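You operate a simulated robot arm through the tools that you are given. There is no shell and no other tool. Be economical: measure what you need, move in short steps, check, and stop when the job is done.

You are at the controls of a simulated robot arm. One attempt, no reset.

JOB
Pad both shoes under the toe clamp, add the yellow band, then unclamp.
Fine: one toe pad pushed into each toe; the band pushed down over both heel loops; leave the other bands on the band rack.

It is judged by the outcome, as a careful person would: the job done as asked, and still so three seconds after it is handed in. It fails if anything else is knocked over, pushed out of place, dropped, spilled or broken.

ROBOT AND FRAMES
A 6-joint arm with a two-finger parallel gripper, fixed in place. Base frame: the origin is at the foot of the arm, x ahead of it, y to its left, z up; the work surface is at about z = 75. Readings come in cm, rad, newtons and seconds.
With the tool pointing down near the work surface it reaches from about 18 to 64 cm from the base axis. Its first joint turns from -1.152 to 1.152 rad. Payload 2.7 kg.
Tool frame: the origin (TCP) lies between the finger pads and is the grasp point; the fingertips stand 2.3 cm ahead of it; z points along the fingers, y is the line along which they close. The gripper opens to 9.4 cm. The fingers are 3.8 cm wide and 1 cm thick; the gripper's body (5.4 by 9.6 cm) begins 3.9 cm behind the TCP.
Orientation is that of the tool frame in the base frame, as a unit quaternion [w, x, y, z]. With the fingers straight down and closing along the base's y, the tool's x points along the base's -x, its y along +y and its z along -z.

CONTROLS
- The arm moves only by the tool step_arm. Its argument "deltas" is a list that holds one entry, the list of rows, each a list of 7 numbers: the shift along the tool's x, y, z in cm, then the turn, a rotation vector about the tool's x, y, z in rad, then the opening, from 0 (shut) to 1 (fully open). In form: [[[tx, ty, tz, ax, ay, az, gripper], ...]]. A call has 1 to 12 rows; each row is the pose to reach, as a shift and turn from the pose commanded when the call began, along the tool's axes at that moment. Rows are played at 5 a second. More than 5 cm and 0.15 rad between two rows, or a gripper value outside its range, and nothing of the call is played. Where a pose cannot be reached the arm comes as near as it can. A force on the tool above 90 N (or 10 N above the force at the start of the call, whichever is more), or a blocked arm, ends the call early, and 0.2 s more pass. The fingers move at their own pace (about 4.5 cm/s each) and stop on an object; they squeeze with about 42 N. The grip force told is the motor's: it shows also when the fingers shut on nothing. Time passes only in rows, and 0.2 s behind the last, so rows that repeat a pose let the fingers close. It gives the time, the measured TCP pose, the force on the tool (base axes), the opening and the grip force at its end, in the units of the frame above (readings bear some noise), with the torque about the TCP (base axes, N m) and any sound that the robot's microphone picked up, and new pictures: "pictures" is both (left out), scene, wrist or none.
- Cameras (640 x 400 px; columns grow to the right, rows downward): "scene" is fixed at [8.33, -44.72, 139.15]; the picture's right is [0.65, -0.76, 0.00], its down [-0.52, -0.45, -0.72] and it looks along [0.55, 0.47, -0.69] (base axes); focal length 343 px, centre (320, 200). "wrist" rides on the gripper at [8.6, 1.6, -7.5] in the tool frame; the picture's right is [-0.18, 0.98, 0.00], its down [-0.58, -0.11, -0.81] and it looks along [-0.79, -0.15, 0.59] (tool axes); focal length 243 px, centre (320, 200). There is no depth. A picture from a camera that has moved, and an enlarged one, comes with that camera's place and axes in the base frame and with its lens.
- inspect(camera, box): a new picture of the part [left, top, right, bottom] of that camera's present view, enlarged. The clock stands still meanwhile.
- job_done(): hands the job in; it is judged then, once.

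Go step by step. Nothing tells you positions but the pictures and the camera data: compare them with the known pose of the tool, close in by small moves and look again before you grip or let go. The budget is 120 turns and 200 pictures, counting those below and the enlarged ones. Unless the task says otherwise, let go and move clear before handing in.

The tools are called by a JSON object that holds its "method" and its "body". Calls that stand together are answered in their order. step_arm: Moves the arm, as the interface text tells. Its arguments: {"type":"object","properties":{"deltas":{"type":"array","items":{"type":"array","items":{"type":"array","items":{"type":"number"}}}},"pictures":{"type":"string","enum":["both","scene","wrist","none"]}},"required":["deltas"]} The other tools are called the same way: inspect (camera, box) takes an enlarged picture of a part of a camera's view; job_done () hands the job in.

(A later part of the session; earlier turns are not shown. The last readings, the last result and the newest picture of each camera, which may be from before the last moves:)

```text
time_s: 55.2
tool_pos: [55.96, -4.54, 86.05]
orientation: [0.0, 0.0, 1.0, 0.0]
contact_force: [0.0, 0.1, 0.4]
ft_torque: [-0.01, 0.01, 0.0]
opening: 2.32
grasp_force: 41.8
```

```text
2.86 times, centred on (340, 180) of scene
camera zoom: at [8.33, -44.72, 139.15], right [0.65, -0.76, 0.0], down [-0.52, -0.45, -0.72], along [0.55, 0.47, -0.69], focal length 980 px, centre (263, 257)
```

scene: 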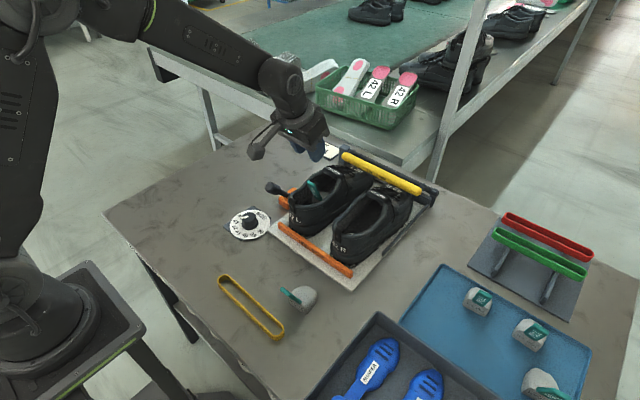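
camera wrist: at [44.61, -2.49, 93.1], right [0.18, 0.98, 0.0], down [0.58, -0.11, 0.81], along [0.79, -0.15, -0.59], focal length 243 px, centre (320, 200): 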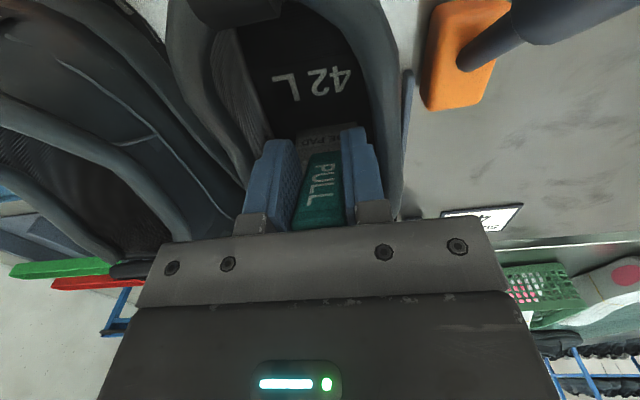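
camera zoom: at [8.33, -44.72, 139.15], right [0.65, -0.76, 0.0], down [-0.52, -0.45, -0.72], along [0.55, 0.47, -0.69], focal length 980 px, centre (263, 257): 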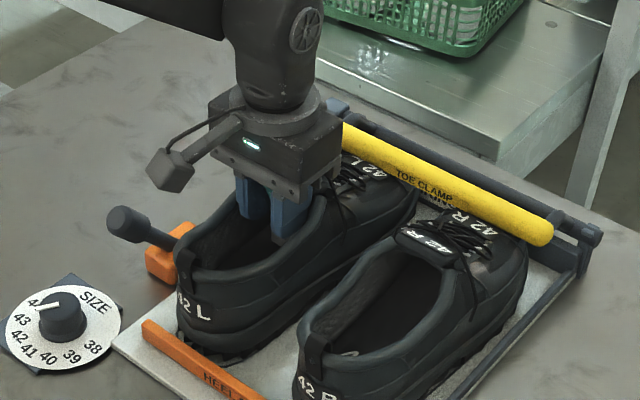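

{"method": "step_arm", "body": {"deltas": [[[-0.35, 0, 0, 0, 0, 0, 0.1], [-0.7, 0, 0, 0, 0, 0, 0.1], [-1, 0, 0, 0, 0, 0, 0.1]]], "pictures": "wrist"}}

{"method": "inspect", "body": {"camera": "scene", "box": [260, 110, 420, 250]}}

```text
time_s: 56.0
tool_pos: [56.92, -4.46, 86.42]
orientation: [0.0, 0.0, 1.0, 0.0]
contact_force: [-10.0, 0.8, 4.9]
ft_torque: [-0.07, -0.29, -0.07]
opening: 2.34
grasp_force: 41.9
camera wrist: at [48.27, -2.73, 93.74], right [0.18, 0.98, 0.0], down [0.58, -0.11, 0.81], along [0.79, -0.15, -0.59], focal length 243 px, centre (320, 200)
```

wrist: 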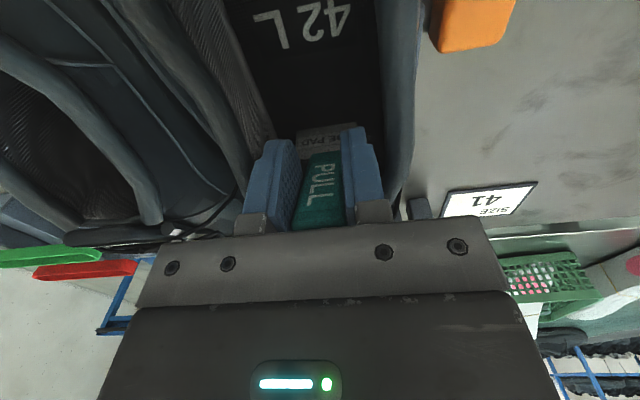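

```text
2.86 times, centred on (340, 180) of scene
camera zoom: at [8.29, -44.72, 139.16], right [0.65, -0.76, 0.0], down [-0.52, -0.45, -0.73], along [0.55, 0.47, -0.69], focal length 980 px, centre (263, 257)
```

zoom: 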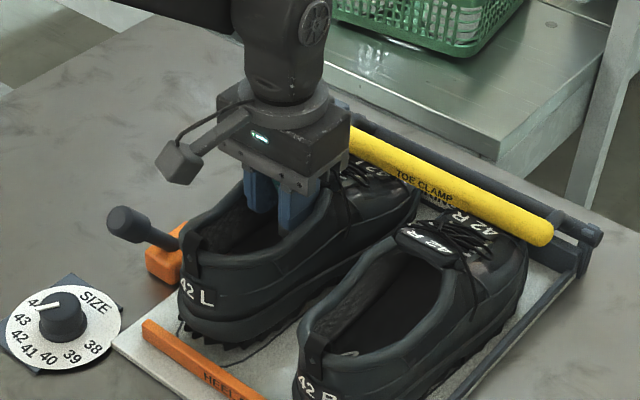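

{"method": "step_arm", "body": {"deltas": [[[0.5, 0, 0, 0, 0, 0, 0.1], [1, 0, 0, 0, 0, 0, 0.1], [1, 0, 0.25, 0, 0, 0, 0.1], [1, 0, 0.25, 0, 0, 0, 0.36], [1, 0, 0.25, 0, 0, 0, 0.36], [1, 0, 0.25, 0, -0.1, 0, 0.36], [1, 0, 0.25, 0, -0.2, 0, 0.36], [1, 0, 0.25, 0, -0.3, 0, 0.36], [1, 0, 0.25, 0, -0.3, 0, 0.36]]], "pictures": "wrist"}}

{"method": "inspect", "body": {"camera": "wrist", "box": [220, 80, 420, 240]}}

{"method": "inspect", "body": {"camera": "scene", "box": [260, 110, 420, 250]}}

```text
time_s: 58.0
tool_pos: [55.95, -4.42, 85.98]
orientation: [0.15, -0.001, 0.989, 0.001]
contact_force: [0.0, -0.6, 0.2]
ft_torque: [-0.02, 0.03, -0.02]
opening: 3.36
grasp_force: 0.0
camera wrist: at [45.48, -2.77, 90.5], right [0.18, 0.98, 0.06], down [0.32, -0.11, 0.94], along [0.93, -0.15, -0.33], focal length 243 px, centre (320, 200)
```

wrist: 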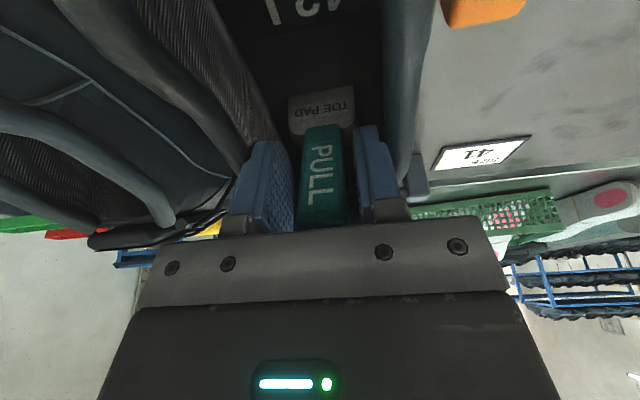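

```text
2.50 times, centred on (320, 160) of wrist
camera zoom: at [45.48, -2.77, 90.5], right [0.18, 0.98, 0.06], down [0.32, -0.11, 0.94], along [0.93, -0.15, -0.33], focal length 606 px, centre (320, 300)
```

zoom: 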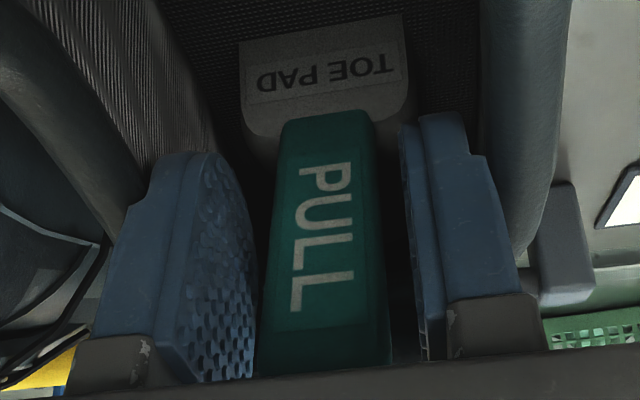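

```text
2.86 times, centred on (340, 180) of scene
camera zoom: at [8.33, -44.72, 139.15], right [0.65, -0.76, 0.0], down [-0.52, -0.45, -0.72], along [0.55, 0.47, -0.69], focal length 980 px, centre (263, 257)
```

zoom: 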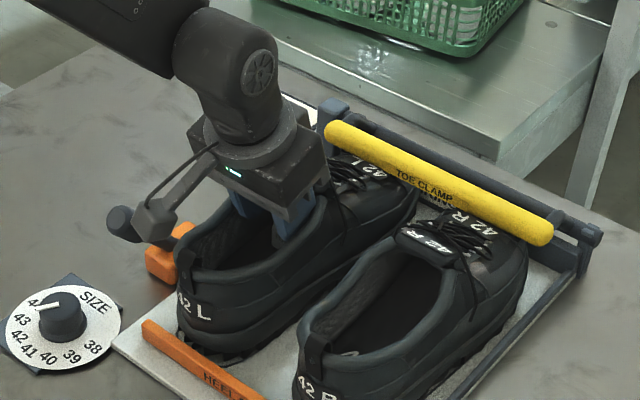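

{"method": "step_arm", "body": {"deltas": [[[0, 0, 0, 0, 0, 0, 0.1], [0, 0, 0, 0, 0, 0, 0.1], [0, 0, 0, 0, 0, 0, 0.1], [-0.05, 0, -0.1, 0, 0, 0, 0.1], [-0.55, 0, 0.05, 0, 0, 0, 0.1], [-1.03, 0, 0.2, 0, 0, 0, 0.1], [-1.03, 0, 0.2, 0, 0, 0, 0.1]]], "pictures": "none"}}

{"method": "inspect", "body": {"camera": "scene", "box": [260, 110, 420, 250]}}

```text
time_s: 59.6
tool_pos: [57.05, -4.45, 86.14]
orientation: [0.15, -0.001, 0.989, 0.0]
contact_force: [-3.1, 0.3, 2.3]
ft_torque: [-0.02, 0.03, 0.1]
opening: 2.33
grasp_force: 41.7
```

```text
2.86 times, centred on (340, 180) of scene
camera zoom: at [8.32, -44.72, 139.16], right [0.65, -0.76, 0.0], down [-0.52, -0.45, -0.73], along [0.55, 0.47, -0.69], focal length 980 px, centre (263, 257)
```

zoom: 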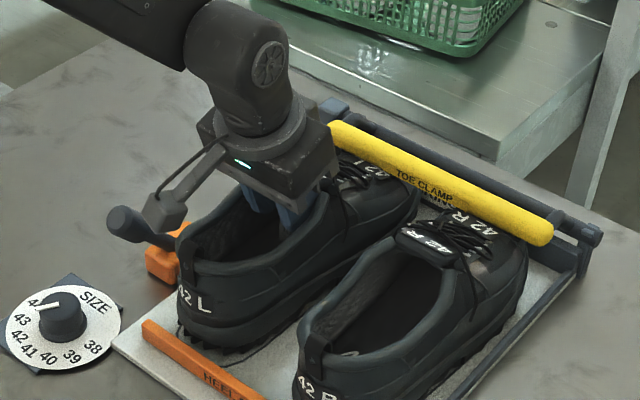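

{"method": "step_arm", "body": {"deltas": [[[-0.1, 0, -0.38, 0, 0, 0, 0.1], [-0.2, 0, -0.76, 0, 0, 0, 0.1], [-0.2, 0, -0.76, 0, 0, 0, 0.1]]], "pictures": "none"}}

```text
time_s: 60.4
tool_pos: [56.94, -4.37, 86.92]
orientation: [0.15, 0.0, 0.989, 0.0]
contact_force: [-2.8, 0.9, -2.4]
ft_torque: [-0.01, 0.07, 0.01]
opening: 2.31
grasp_force: 42.0
```

{"method": "step_arm", "body": {"deltas": [[[0.1, 0, 0.36, 0, 0, 0, 0.1], [-0.15, 0, 0.44, 0, 0, 0, 0.1], [-0.4, 0, 0.52, 0, 0, 0, 0.1], [-0.4, 0, 0.52, 0, 0, 0, 0.1]]], "pictures": "wrist"}}

{"method": "inspect", "body": {"camera": "scene", "box": [260, 110, 420, 250]}}

{"method": "inspect", "body": {"camera": "wrist", "box": [220, 0, 420, 240]}}

```text
time_s: 61.4
tool_pos: [57.76, -4.47, 86.55]
orientation: [0.149, 0.001, 0.989, 0.0]
contact_force: [-7.4, 1.5, 0.2]
ft_torque: [0.07, 0.01, 0.09]
opening: 2.28
grasp_force: 41.8
camera wrist: at [47.1, -2.73, 91.09], right [0.18, 0.98, 0.05], down [0.32, -0.11, 0.94], along [0.93, -0.15, -0.33], focal length 243 px, centre (320, 200)
```

wrist: 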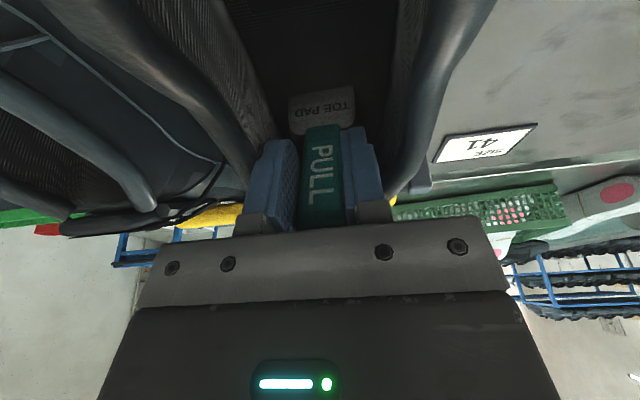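

```text
2.86 times, centred on (340, 180) of scene
camera zoom: at [8.32, -44.72, 139.16], right [0.65, -0.76, 0.0], down [-0.52, -0.45, -0.73], along [0.55, 0.47, -0.69], focal length 980 px, centre (263, 257)
```

zoom: 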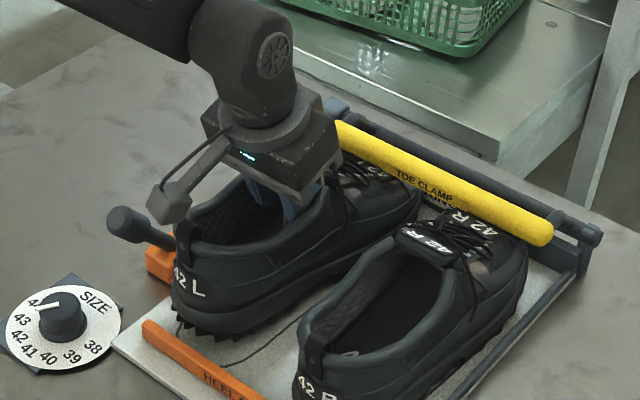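

```text
1.67 times, centred on (320, 120) of wrist
camera zoom: at [47.1, -2.73, 91.09], right [0.18, 0.98, 0.05], down [0.32, -0.11, 0.94], along [0.93, -0.15, -0.33], focal length 404 px, centre (320, 333)
```

zoom: 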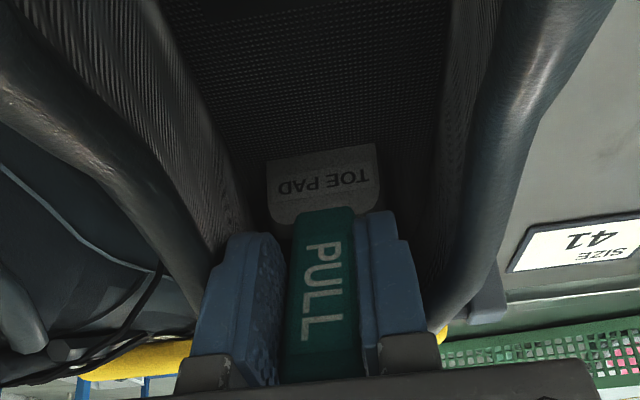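

{"method": "step_arm", "body": {"deltas": [[[0.1, 0, 0.3, 0, 0, 0, 0.1], [0.18, 0, 0.57, 0, 0, 0, 0.1], [0.18, 0, 0.57, 0, 0, 0, 0.1]]], "pictures": "none"}}

{"method": "inspect", "body": {"camera": "scene", "box": [260, 110, 420, 250]}}

```text
time_s: 62.2
tool_pos: [57.63, -4.56, 86.4]
orientation: [0.151, 0.0, 0.988, 0.0]
contact_force: [-46.3, 2.3, 46.9]
ft_torque: [0.13, -0.85, 0.24]
opening: 2.34
grasp_force: 42.1
```

```text
2.86 times, centred on (340, 180) of scene
camera zoom: at [8.13, -44.71, 139.17], right [0.65, -0.76, 0.0], down [-0.52, -0.45, -0.73], along [0.55, 0.47, -0.69], focal length 980 px, centre (263, 257)
```

zoom: 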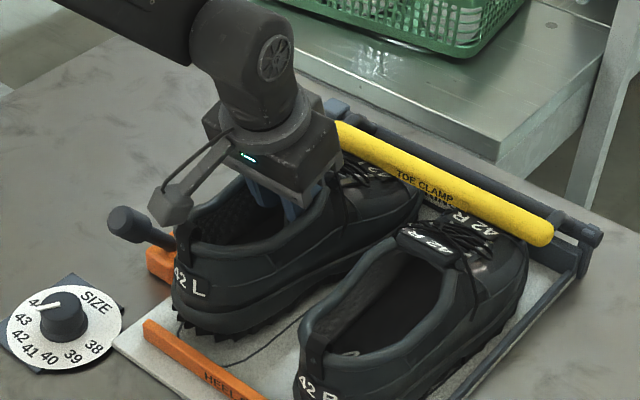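

{"method": "step_arm", "body": {"deltas": [[[0.3, 0, -0.1, 0, 0, 0, 0.1], [0.6, 0, -0.19, 0, 0, 0, 0.1], [0.9, 0, -0.28, 0, 0, 0, 0.1], [0.9, 0, -0.28, 0, 0, 0, 0.1]]], "pictures": "none"}}

{"method": "inspect", "body": {"camera": "scene", "box": [260, 110, 420, 250]}}

```text
time_s: 63.2
tool_pos: [56.68, -4.36, 85.82]
orientation: [0.149, 0.0, 0.989, 0.0]
contact_force: [-1.1, -1.0, 10.4]
ft_torque: [0.07, -0.95, -0.12]
opening: 2.33
grasp_force: 41.7
```

```text
2.86 times, centred on (340, 180) of scene
camera zoom: at [8.31, -44.72, 139.16], right [0.65, -0.76, 0.0], down [-0.52, -0.45, -0.73], along [0.55, 0.47, -0.69], focal length 980 px, centre (263, 257)
```

zoom: 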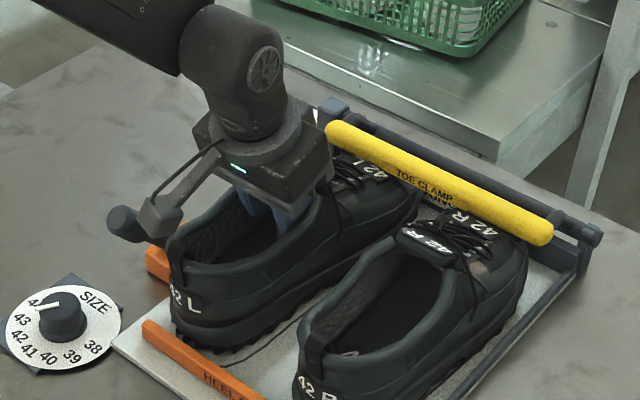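

{"method": "step_arm", "body": {"deltas": [[[-0.1, 0, -0.3, 0, 0, 0, 0.1], [-0.1, 0, -0.3, 0, 0, 0, 0.1], [-0.1, 0, -0.3, 0, 0, 0, 0.1]]], "pictures": "none"}}

{"method": "inspect", "body": {"camera": "scene", "box": [260, 110, 420, 250]}}

```text
time_s: 64.0
tool_pos: [56.69, -4.36, 86.08]
orientation: [0.148, 0.0, 0.989, -0.001]
contact_force: [-1.4, 0.0, -2.7]
ft_torque: [-0.01, 0.01, 0.0]
opening: 2.31
grasp_force: 41.6
```

```text
2.86 times, centred on (340, 180) of scene
camera zoom: at [8.33, -44.72, 139.15], right [0.65, -0.76, 0.0], down [-0.52, -0.45, -0.72], along [0.55, 0.47, -0.69], focal length 980 px, centre (263, 257)
```

zoom: 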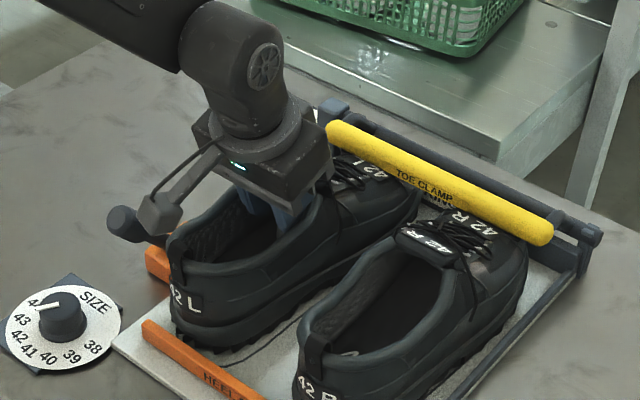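

{"method": "step_arm", "body": {"deltas": [[[0, 0, 0, 0, 0, 0, 0.34], [0, 0, 0, 0, 0, 0, 0.34], [0, 0, 0, 0, 0, 0, 0.34]]], "pictures": "wrist"}}

{"method": "inspect", "body": {"camera": "scene", "box": [260, 110, 420, 250]}}

{"method": "inspect", "body": {"camera": "wrist", "box": [220, 0, 420, 240]}}

```text
time_s: 64.8
tool_pos: [56.64, -4.41, 86.1]
orientation: [0.149, 0.0, 0.989, 0.0]
contact_force: [-1.2, 0.3, -1.6]
ft_torque: [0.0, -0.04, 0.0]
opening: 3.18
grasp_force: 0.0
camera wrist: at [46.18, -2.7, 90.72], right [0.18, 0.98, 0.05], down [0.32, -0.11, 0.94], along [0.93, -0.15, -0.33], focal length 243 px, centre (320, 200)
```

wrist: 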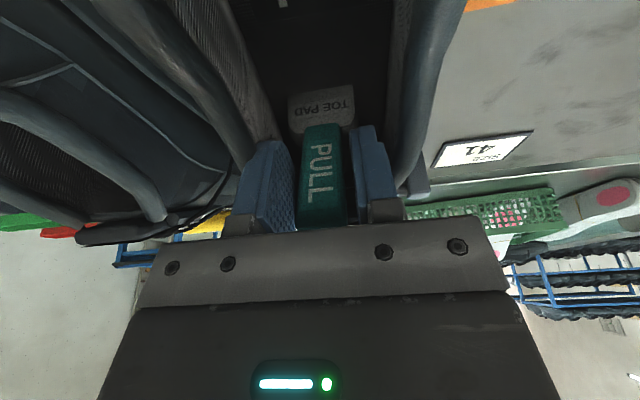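

```text
2.86 times, centred on (340, 180) of scene
camera zoom: at [8.33, -44.72, 139.15], right [0.65, -0.76, 0.0], down [-0.52, -0.45, -0.72], along [0.55, 0.47, -0.69], focal length 980 px, centre (263, 257)
```

zoom: 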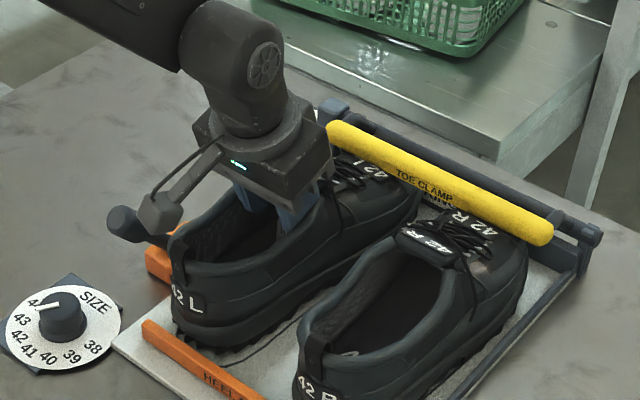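

```text
1.67 times, centred on (320, 120) of wrist
camera zoom: at [46.18, -2.7, 90.72], right [0.18, 0.98, 0.05], down [0.32, -0.11, 0.94], along [0.93, -0.15, -0.33], focal length 404 px, centre (320, 333)
```

zoom: 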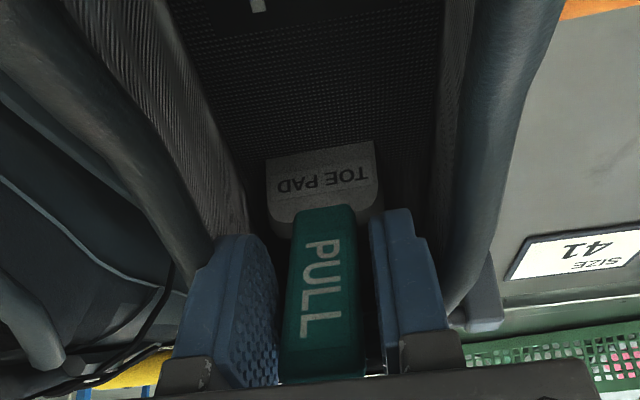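

{"method": "step_arm", "body": {"deltas": [[[0.2, 0, -0.5, 0, 0, 0, 0.34], [0, 0, -1.2, 0, 0, 0, 0.34], [-0.3, 0, -2.2, 0, 0, 0, 0.34], [-1, 0, -4.5, 0, 0, 0, 0.34], [-2.2, 0, -8.5, 0, 0, 0, 0.34], [-3.5, 0, -12.5, 0, 0, 0, 0.34]]], "pictures": "wrist"}}

{"method": "inspect", "body": {"camera": "scene", "box": [260, 110, 420, 250]}}

{"method": "inspect", "body": {"camera": "scene", "box": [280, 140, 380, 220]}}

```text
time_s: 66.2
tool_pos: [56.19, -4.68, 99.34]
orientation: [0.15, 0.0, 0.989, 0.0]
contact_force: [-0.3, -0.5, -0.4]
ft_torque: [-0.01, 0.0, 0.01]
opening: 3.2
grasp_force: 0.1
camera wrist: at [45.64, -2.86, 103.75], right [0.18, 0.98, 0.05], down [0.32, -0.11, 0.94], along [0.93, -0.15, -0.33], focal length 243 px, centre (320, 200)
```

wrist: 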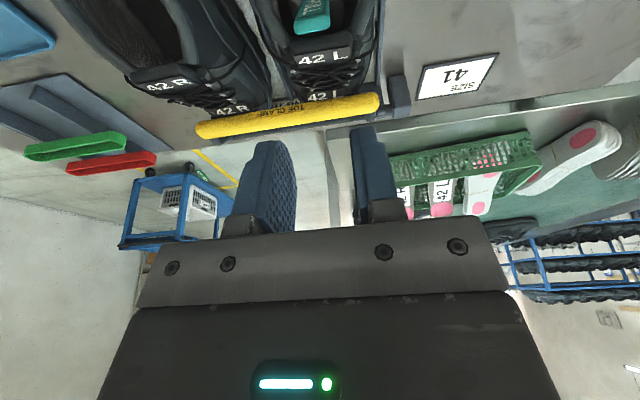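

```text
2.86 times, centred on (340, 180) of scene
camera zoom: at [8.33, -44.72, 139.15], right [0.65, -0.76, 0.0], down [-0.52, -0.45, -0.72], along [0.55, 0.47, -0.69], focal length 980 px, centre (263, 257)
```

zoom: 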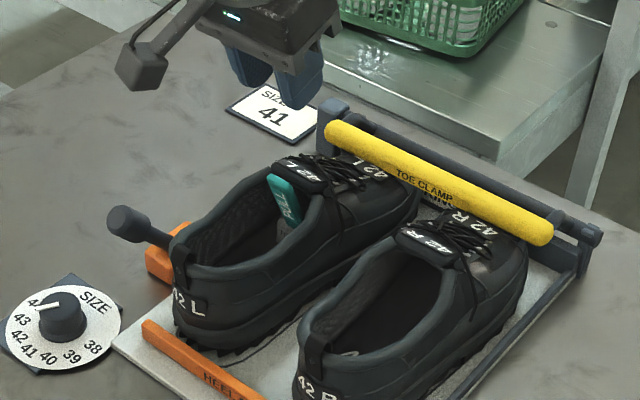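

```text
5.00 times, centred on (330, 180) of scene
camera zoom: at [8.33, -44.72, 139.15], right [0.65, -0.76, 0.0], down [-0.52, -0.45, -0.72], along [0.55, 0.47, -0.69], focal length 1715 px, centre (270, 300)
```

zoom: 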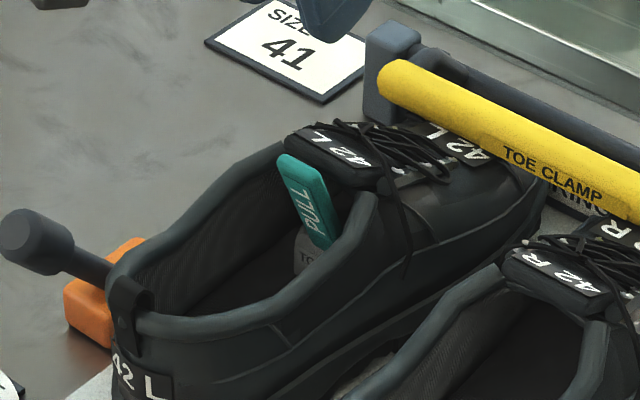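

{"method": "step_arm", "body": {"deltas": [[[4, -1.6, -1.5, 0, 0, 0, 0.6], [8, -3.2, -2, 0, 0, 0, 0.6], [12, -4.8, -2, 0, 0, 0, 0.6], [16, -6.5, -2, 0, 0, 0, 0.8], [20, -8.2, -1.5, 0, 0, 0, 0.8], [24, -10, -0.5, 0, 0, 0, 0.8], [27.5, -11.7, 0.5, 0, 0, 0, 0.8], [29.8, -12.8, 1.5, 0, 0, 0, 0.8], [29.8, -12.8, 1.5, 0, 0, 0, 0.8]]], "pictures": "wrist"}}

{"method": "inspect", "body": {"camera": "wrist", "box": [200, 0, 500, 240]}}

{"method": "inspect", "body": {"camera": "scene", "box": [260, 110, 420, 250]}}

```text
time_s: 68.2
tool_pos: [28.13, -17.49, 89.18]
orientation: [0.149, 0.0, 0.989, 0.0]
contact_force: [-0.5, 0.0, 0.5]
ft_torque: [-0.04, 0.0, -0.01]
opening: 7.52
grasp_force: 0.1
camera wrist: at [17.63, -15.68, 93.67], right [0.18, 0.98, 0.05], down [0.32, -0.11, 0.94], along [0.93, -0.15, -0.33], focal length 243 px, centre (320, 200)
```

wrist: 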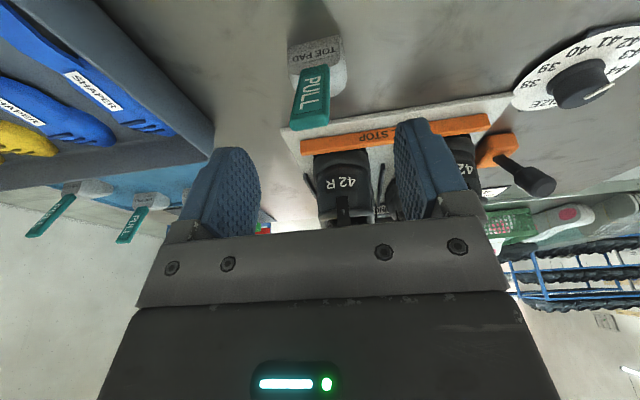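

```text
1.67 times, centred on (350, 120) of wrist
camera zoom: at [17.63, -15.68, 93.67], right [0.18, 0.98, 0.05], down [0.32, -0.11, 0.94], along [0.93, -0.15, -0.33], focal length 404 px, centre (270, 333)
```

zoom: 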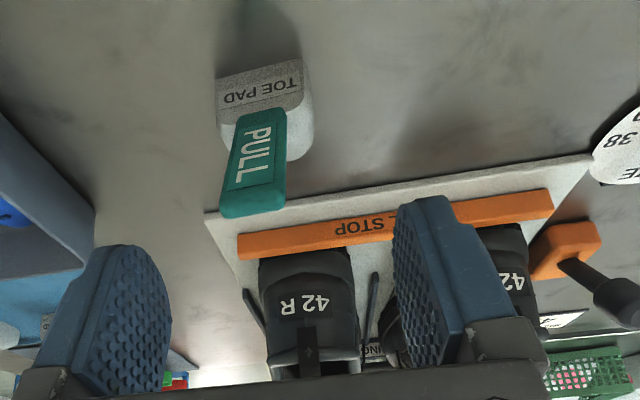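

```text
2.86 times, centred on (340, 180) of scene
camera zoom: at [8.33, -44.72, 139.15], right [0.65, -0.76, 0.0], down [-0.52, -0.45, -0.72], along [0.55, 0.47, -0.69], focal length 980 px, centre (263, 257)
```

zoom: 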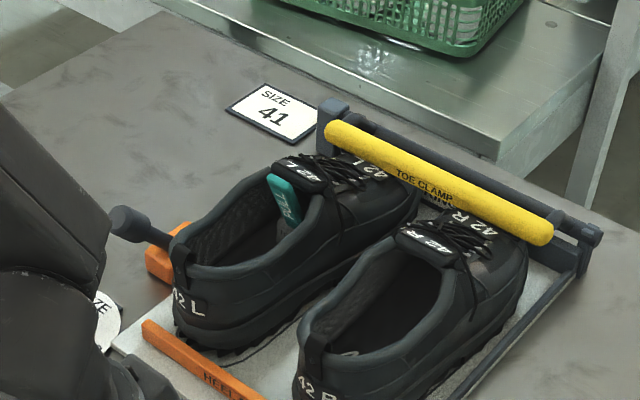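

{"method": "step_arm", "body": {"deltas": [[[0.4, -0.5, 2.5, 0, 0, 0, 0.6], [0.83, -0.5, 5, 0, 0, 0, 0.6], [0.83, -0.5, 6.9, 0, 0, 0, 0.6], [0.83, -0.5, 6.9, 0, 0, 0, 0.6]]], "pictures": "wrist"}}

{"method": "inspect", "body": {"camera": "wrist", "box": [200, 20, 440, 240]}}

```text
time_s: 69.2
tool_pos: [29.57, -17.68, 81.92]
orientation: [0.149, 0.0, 0.989, 0.001]
contact_force: [-0.4, 0.0, 0.6]
ft_torque: [-0.01, 0.02, -0.02]
opening: 5.64
grasp_force: 0.0
camera wrist: at [19.1, -15.95, 86.5], right [0.18, 0.98, 0.05], down [0.32, -0.11, 0.94], along [0.93, -0.15, -0.33], focal length 243 px, centre (320, 200)
```

wrist: 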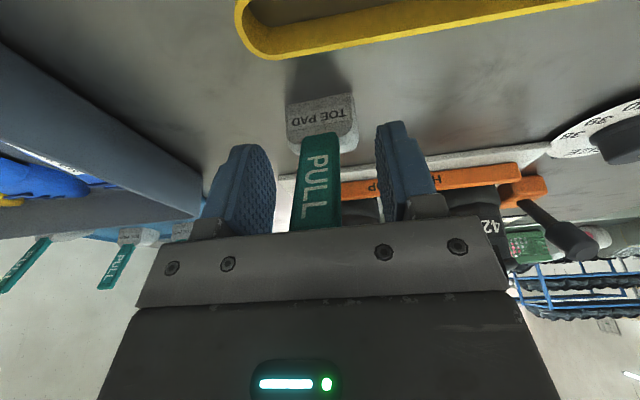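

```text
1.82 times, centred on (320, 130) of wrist
camera zoom: at [19.1, -15.95, 86.5], right [0.18, 0.98, 0.05], down [0.32, -0.11, 0.94], along [0.93, -0.15, -0.33], focal length 441 px, centre (320, 327)
```

zoom: 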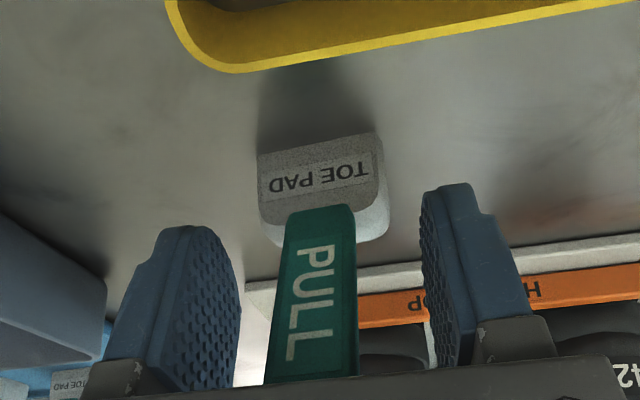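

{"method": "step_arm", "body": {"deltas": [[[0, -0.4, 0, 0, 0, 0, 0.6], [0, -0.4, 0, 0, 0, 0, 0.1], [0, -0.4, 0, 0, 0, 0, 0.1], [0, -0.4, 0, 0, 0, 0, 0.1], [0, -0.4, 0, 0, 0, 0, 0.1]]], "pictures": "wrist"}}

{"method": "inspect", "body": {"camera": "wrist", "box": [200, 20, 440, 240]}}

```text
time_s: 70.4
tool_pos: [29.59, -18.01, 82.02]
orientation: [0.15, -0.001, 0.989, 0.001]
contact_force: [-0.1, 0.2, 0.2]
ft_torque: [0.01, 0.0, 0.01]
opening: 2.34
grasp_force: 42.4
camera wrist: at [19.07, -16.36, 86.54], right [0.18, 0.98, 0.05], down [0.32, -0.11, 0.94], along [0.93, -0.15, -0.33], focal length 243 px, centre (320, 200)
```

wrist: 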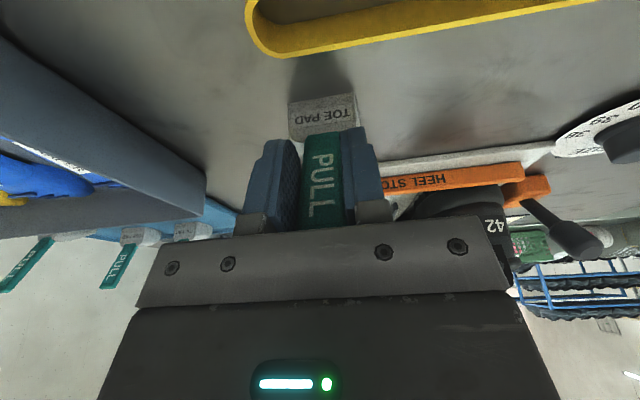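

```text
1.82 times, centred on (320, 130) of wrist
camera zoom: at [19.07, -16.36, 86.54], right [0.18, 0.98, 0.05], down [0.32, -0.11, 0.94], along [0.93, -0.15, -0.33], focal length 441 px, centre (320, 327)
```

zoom: 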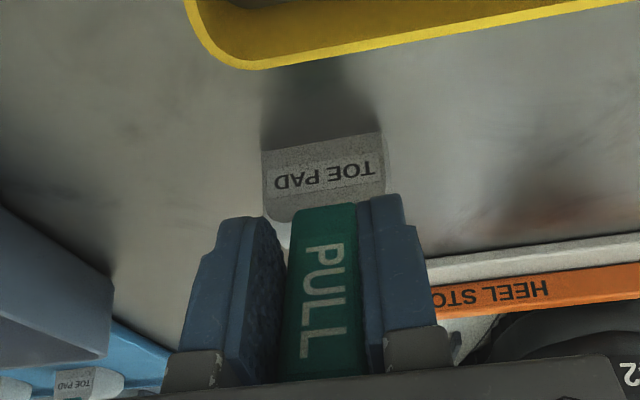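

{"method": "step_arm", "body": {"deltas": [[[-0.3, 0, -0.95, 0, 0, 0, 0.1], [-1.5, 0, -4.8, 0, 0, 0, 0.1], [-2.9, 0, -9.3, 0, 0, 0, 0.1], [-4.3, 0, -13.8, 0, 0, 0, 0.1], [-8.2, 0.2, -13.6, 0, 0, 0, 0.1], [-12.4, 0.4, -12.4, 0, 0, 0, 0.1], [-16.6, 0.5, -11.1, 0, 0, 0, 0.1], [-20.8, 0.6, -9.8, 0, 0, 0, 0.1], [-24.8, 0.6, -8.5, 0, 0, 0, 0.1], [-24.8, 0.6, -8.5, 0, 0, 0, 0.1]]], "pictures": "wrist"}}

{"method": "inspect", "body": {"camera": "wrist", "box": [200, 0, 440, 200]}}

{"method": "inspect", "body": {"camera": "scene", "box": [280, 110, 440, 270]}}

```text
time_s: 72.6
tool_pos: [50.68, -17.46, 97.35]
orientation: [0.15, 0.001, 0.989, 0.0]
contact_force: [-0.3, 1.1, 0.4]
ft_torque: [-0.02, 0.04, -0.03]
opening: 2.29
grasp_force: 42.3
camera wrist: at [40.2, -15.69, 101.89], right [0.18, 0.98, 0.05], down [0.32, -0.11, 0.94], along [0.93, -0.15, -0.33], focal length 243 px, centre (320, 200)
```

wrist: 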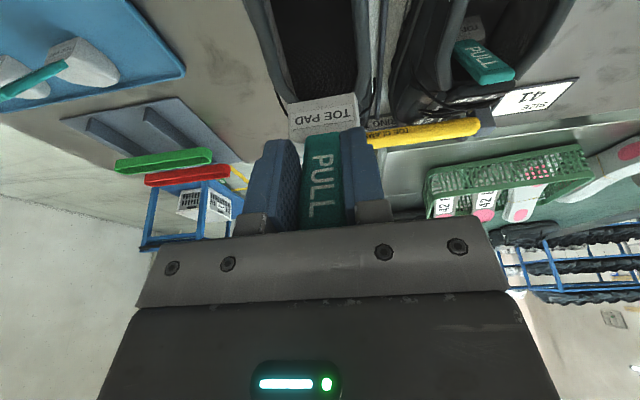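

```text
2.00 times, centred on (320, 100) of wrist
camera zoom: at [40.2, -15.69, 101.89], right [0.18, 0.98, 0.05], down [0.32, -0.11, 0.94], along [0.93, -0.15, -0.33], focal length 485 px, centre (320, 400)
```

zoom: 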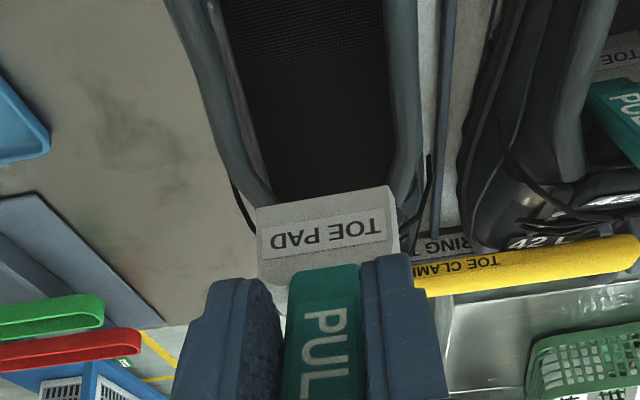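

```text
2.50 times, centred on (360, 190) of scene
camera zoom: at [8.34, -44.72, 139.15], right [0.65, -0.76, 0.0], down [-0.52, -0.45, -0.72], along [0.55, 0.47, -0.69], focal length 858 px, centre (220, 225)
```

zoom: 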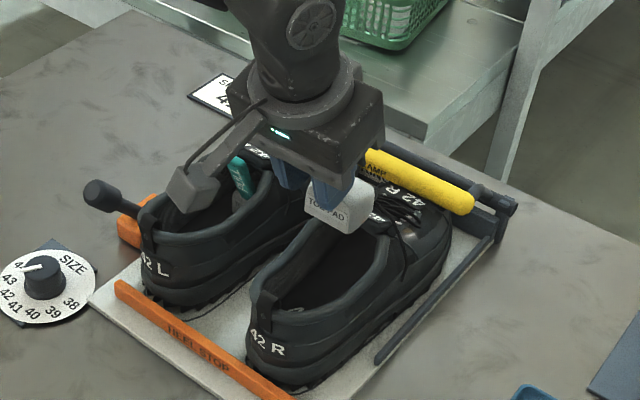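

{"method": "step_arm", "body": {"deltas": [[[0.9, -0.1, 2.9, 0, 0, 0, 0.1], [1.8, -0.1, 5.7, 0, 0, 0, 0.1], [2.4, -0.1, 7.6, 0, 0, 0, 0.1], [2.9, -0.1, 9.4, 0, 0, 0, 0.1], [3.3, -0.1, 10.65, 0, 0, 0, 0.1], [3.3, -0.1, 10.65, 0, 0, 0, 0.1]]], "pictures": "wrist"}}

{"method": "inspect", "body": {"camera": "scene", "box": [280, 110, 440, 270]}}

```text
time_s: 74.0
tool_pos: [50.46, -17.71, 86.37]
orientation: [0.15, 0.001, 0.989, 0.0]
contact_force: [-19.3, -1.8, 24.4]
ft_torque: [0.11, -0.64, 0.07]
opening: 2.32
grasp_force: 41.8
camera wrist: at [40.06, -16.06, 90.92], right [0.18, 0.98, 0.05], down [0.32, -0.11, 0.94], along [0.93, -0.15, -0.33], focal length 243 px, centre (320, 200)
```

wrist: 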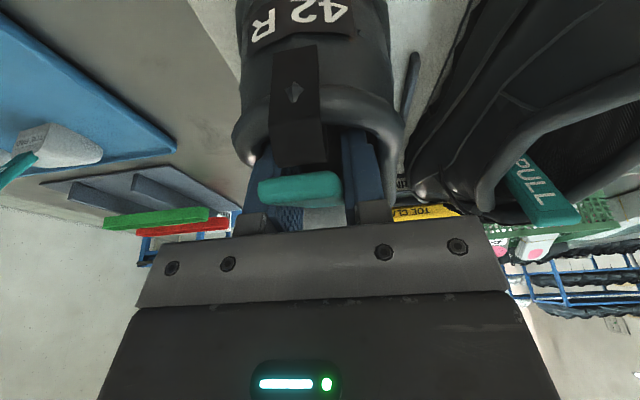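

```text
2.50 times, centred on (360, 190) of scene
camera zoom: at [8.24, -44.71, 139.16], right [0.65, -0.76, 0.0], down [-0.52, -0.45, -0.73], along [0.55, 0.47, -0.69], focal length 858 px, centre (220, 225)
```

zoom: 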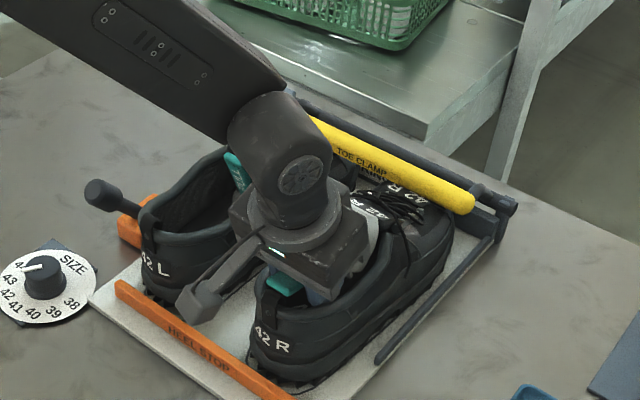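

The pad's nose caught the tongue and the pad turned in the fingers. I lift clear and look.

{"method": "step_arm", "body": {"deltas": [[[-0.5, 0, -2, 0, 0, 0, 0.1], [-1.2, 0, -4.5, 0, 0, 0, 0.1], [-2.3, 0, -8, 0, 0, 0, 0.1], [-3.3, 0, -11, 0, 0, 0, 0.1], [-3.3, 0, -11, 0, 0, 0, 0.1]]], "pictures": "wrist"}}

{"method": "inspect", "body": {"camera": "scene", "box": [280, 110, 440, 270]}}

{"method": "inspect", "body": {"camera": "wrist", "box": [200, 0, 440, 240]}}

```text
time_s: 75.2
tool_pos: [50.57, -17.62, 97.97]
orientation: [0.15, 0.0, 0.989, 0.0]
contact_force: [-0.3, 0.3, -0.3]
ft_torque: [0.03, 0.0, -0.01]
opening: 2.32
grasp_force: 42.1
camera wrist: at [40.09, -15.96, 102.47], right [0.18, 0.98, 0.05], down [0.32, -0.11, 0.94], along [0.93, -0.15, -0.33], focal length 243 px, centre (320, 200)
```

wrist: 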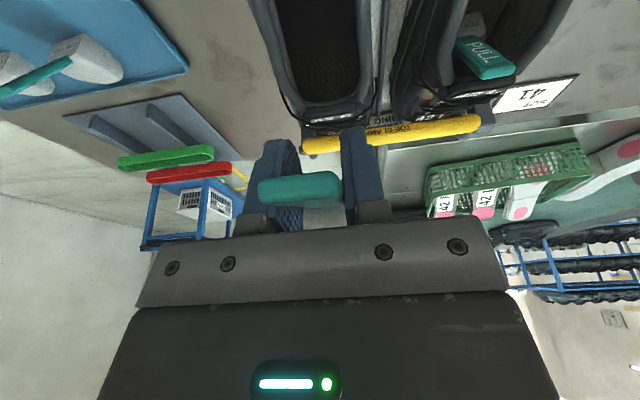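

```text
2.50 times, centred on (360, 190) of scene
camera zoom: at [8.33, -44.72, 139.15], right [0.65, -0.76, 0.0], down [-0.52, -0.45, -0.72], along [0.55, 0.47, -0.69], focal length 858 px, centre (220, 225)
```

zoom: 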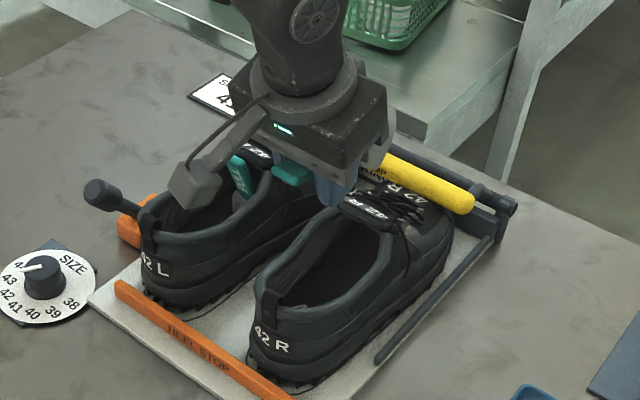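

```text
1.67 times, centred on (320, 120) of wrist
camera zoom: at [40.09, -15.96, 102.47], right [0.18, 0.98, 0.05], down [0.32, -0.11, 0.94], along [0.93, -0.15, -0.33], focal length 404 px, centre (320, 333)
```

zoom: 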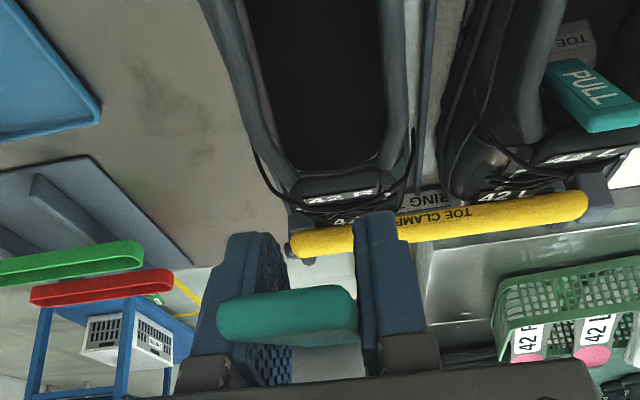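

{"method": "step_arm", "body": {"deltas": [[[4.5, 0, -1.3, 0, 0, 0, 0.1], [9, 0, -2.6, 0, 0, 0, 0.1], [13.5, 0, -4, 0, 0, 0, 0.1], [17.8, 0, -5.4, 0, 0, 0, 0.1], [17.8, 0, -5.4, 0, 0.14, 0, 0.1], [17.8, 0, -5.4, 0, 0.28, 0, 0.1], [17.8, 0, -5.4, 0, 0.42, 0, 0.1], [17.8, 0, -5.4, 0, 0.56, 0, 0.1], [17.8, 0, -5.4, 0, 0.7, 0, 0.1], [17.8, 0, -5.4, 0, 0.8, 0, 0.1], [17.8, 0, -5.4, 0, 0.8, 0, 0.1]]], "pictures": "both"}}

{"method": "inspect", "body": {"camera": "scene", "box": [200, 160, 340, 300]}}

```text
time_s: 77.6
tool_pos: [32.03, -17.61, 97.88]
orientation: [-0.247, 0.0, 0.969, -0.001]
contact_force: [1.0, 0.2, -0.1]
ft_torque: [-0.03, 0.01, 0.01]
opening: 2.34
grasp_force: 42.0
camera wrist: at [28.0, -15.89, 108.48], right [0.16, 0.98, -0.09], down [0.9, -0.11, 0.43], along [0.41, -0.15, -0.9], focal length 243 px, centre (320, 200)
```

scene: 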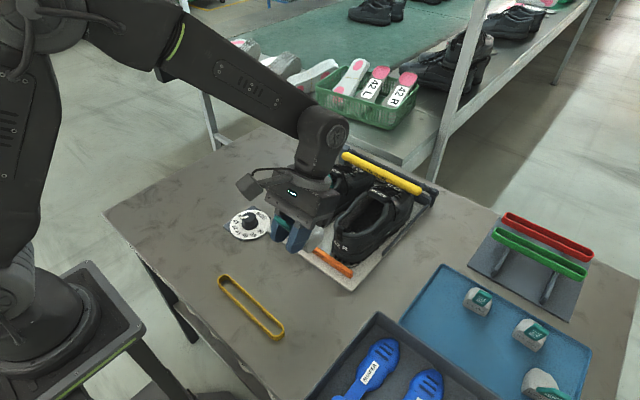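
wrist: 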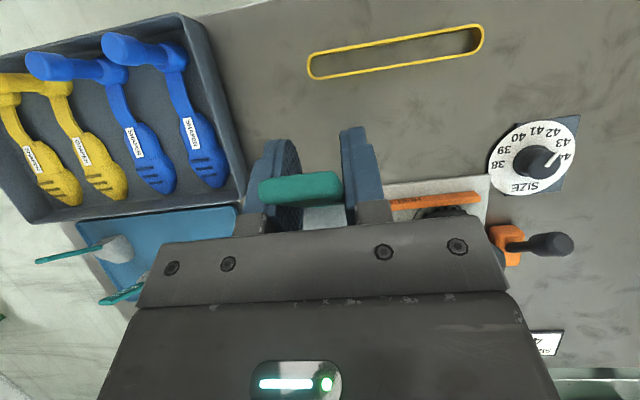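

```text
2.86 times, centred on (270, 230) of scene
camera zoom: at [8.33, -44.72, 139.15], right [0.65, -0.76, 0.0], down [-0.52, -0.45, -0.72], along [0.55, 0.47, -0.69], focal length 980 px, centre (463, 114)
```

zoom: 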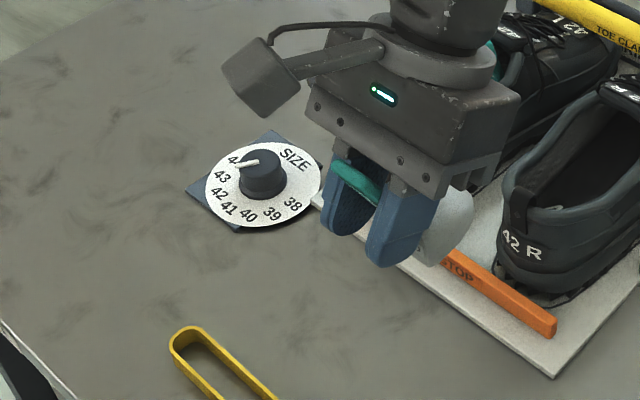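

{"method": "step_arm", "body": {"deltas": [[[-2.2, 0, 4, 0, 0, 0, 0.1], [-4.4, 0, 8, 0, 0, 0, 0.1], [-6.4, 0, 11.7, 0, 0, 0, 0.1], [-7.6, 0, 13.9, 0, 0, 0, 0.1], [-7.6, 0, 13.9, 0, 0, 0, 0.1]]], "pictures": "none"}}

{"method": "inspect", "body": {"camera": "scene", "box": [220, 200, 340, 310]}}

```text
time_s: 78.8
tool_pos: [31.97, -17.63, 81.78]
orientation: [-0.248, -0.001, 0.969, -0.001]
contact_force: [-0.7, 0.4, -1.5]
ft_torque: [-0.03, 0.01, -0.01]
opening: 2.31
grasp_force: 41.9
```

```text
3.64 times, centred on (280, 255) of scene
camera zoom: at [8.33, -44.72, 139.15], right [0.65, -0.76, 0.0], down [-0.52, -0.45, -0.72], along [0.55, 0.47, -0.69], focal length 1247 px, centre (466, 0)
```

zoom: 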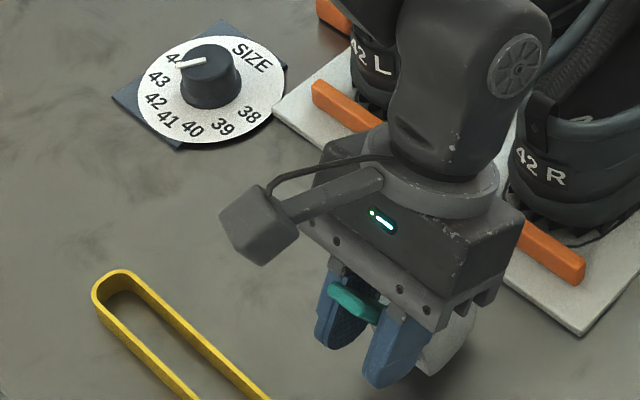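

{"method": "step_arm", "body": {"deltas": [[[-0.2, 0, 0.35, 0, 0, 0, 0.1], [-0.34, 0, 0.62, 0, 0, 0, 0.1], [-0.34, 0, 0.62, 0, 0, 0, 0.1]]], "pictures": "none"}}

```text
time_s: 79.6
tool_pos: [32.05, -17.61, 81.13]
orientation: [-0.247, -0.001, 0.969, -0.001]
contact_force: [0.2, -0.6, 0.1]
ft_torque: [0.0, 0.03, 0.03]
opening: 2.33
grasp_force: 42.5
```

{"method": "step_arm", "body": {"deltas": [[[-0.2, 0, 0.35, 0, 0, 0, 0.1], [-0.38, 0, 0.7, 0, 0, 0, 0.1], [-0.38, 0, 0.7, 0, 0, 0, 0.1]]], "pictures": "none"}}

{"method": "inspect", "body": {"camera": "scene", "box": [220, 210, 340, 320]}}

```text
time_s: 80.4
tool_pos: [32.05, -17.72, 80.4]
orientation: [-0.247, 0.0, 0.969, 0.0]
contact_force: [-0.2, -0.8, -0.9]
ft_torque: [0.0, 0.02, -0.01]
opening: 2.34
grasp_force: 41.6
```

```text
3.64 times, centred on (280, 265) of scene
camera zoom: at [8.33, -44.72, 139.15], right [0.65, -0.76, 0.0], down [-0.52, -0.45, -0.72], along [0.55, 0.47, -0.69], focal length 1247 px, centre (466, -36)
```

zoom: 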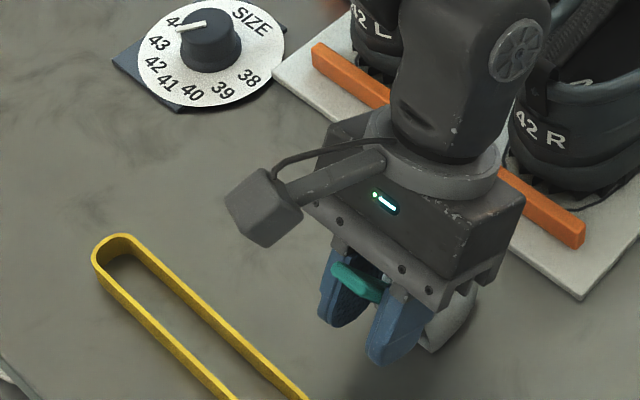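

{"method": "step_arm", "body": {"deltas": [[[-0.2, 0, 0.35, 0, 0, 0, 0.1], [-0.38, 0, 0.7, 0, 0, 0, 0.1], [-0.55, 0, 1, 0, 0, 0, 0.1], [-0.55, 0, 1, 0, 0, 0, 0.1]]], "pictures": "none"}}

```text
time_s: 81.4
tool_pos: [32.16, -17.64, 79.23]
orientation: [-0.246, 0.0, 0.969, 0.0]
contact_force: [1.0, -4.7, 18.1]
ft_torque: [-0.17, -0.3, -0.06]
opening: 2.33
grasp_force: 41.7
```

{"method": "step_arm", "body": {"deltas": [[[0.1, 0, -0.2, 0, 0, 0, 0.1], [0.1, 0, -0.2, 0, 0, 0, 0.1]]], "pictures": "wrist"}}

{"method": "inspect", "body": {"camera": "scene", "box": [250, 250, 330, 310]}}

{"method": "inspect", "body": {"camera": "wrist", "box": [220, 100, 420, 240]}}

```text
time_s: 82.0
tool_pos: [31.9, -17.53, 79.41]
orientation: [-0.248, 0.0, 0.969, 0.001]
contact_force: [-0.3, 0.1, -0.7]
ft_torque: [-0.01, 0.02, -0.01]
opening: 2.33
grasp_force: 41.9
camera wrist: at [27.92, -15.9, 90.1], right [0.16, 0.98, -0.09], down [0.9, -0.11, 0.43], along [0.41, -0.15, -0.9], focal length 243 px, centre (320, 200)
```

wrist: 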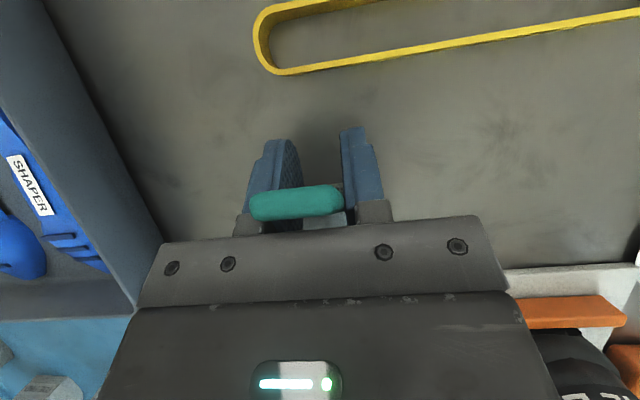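

```text
6.67 times, centred on (290, 280) of scene
camera zoom: at [8.33, -44.72, 139.15], right [0.65, -0.76, 0.0], down [-0.52, -0.45, -0.72], along [0.55, 0.47, -0.69], focal length 2287 px, centre (520, -333)
```

zoom: 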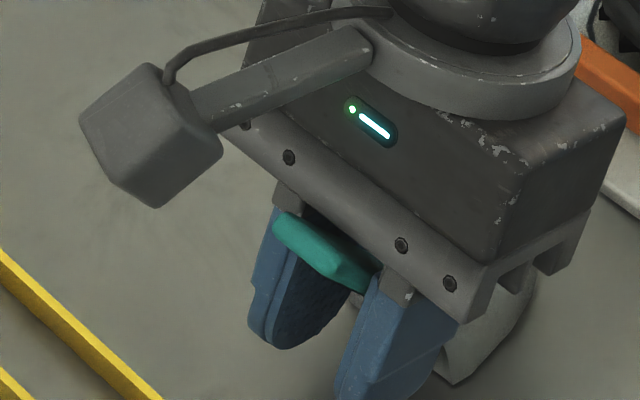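

```text
2.86 times, centred on (320, 170) of wrist
camera zoom: at [27.92, -15.9, 90.1], right [0.16, 0.98, -0.09], down [0.9, -0.11, 0.43], along [0.41, -0.15, -0.9], focal length 693 px, centre (320, 286)
```

zoom: 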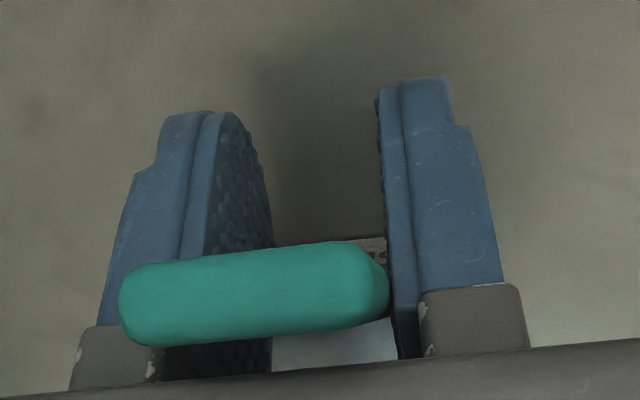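

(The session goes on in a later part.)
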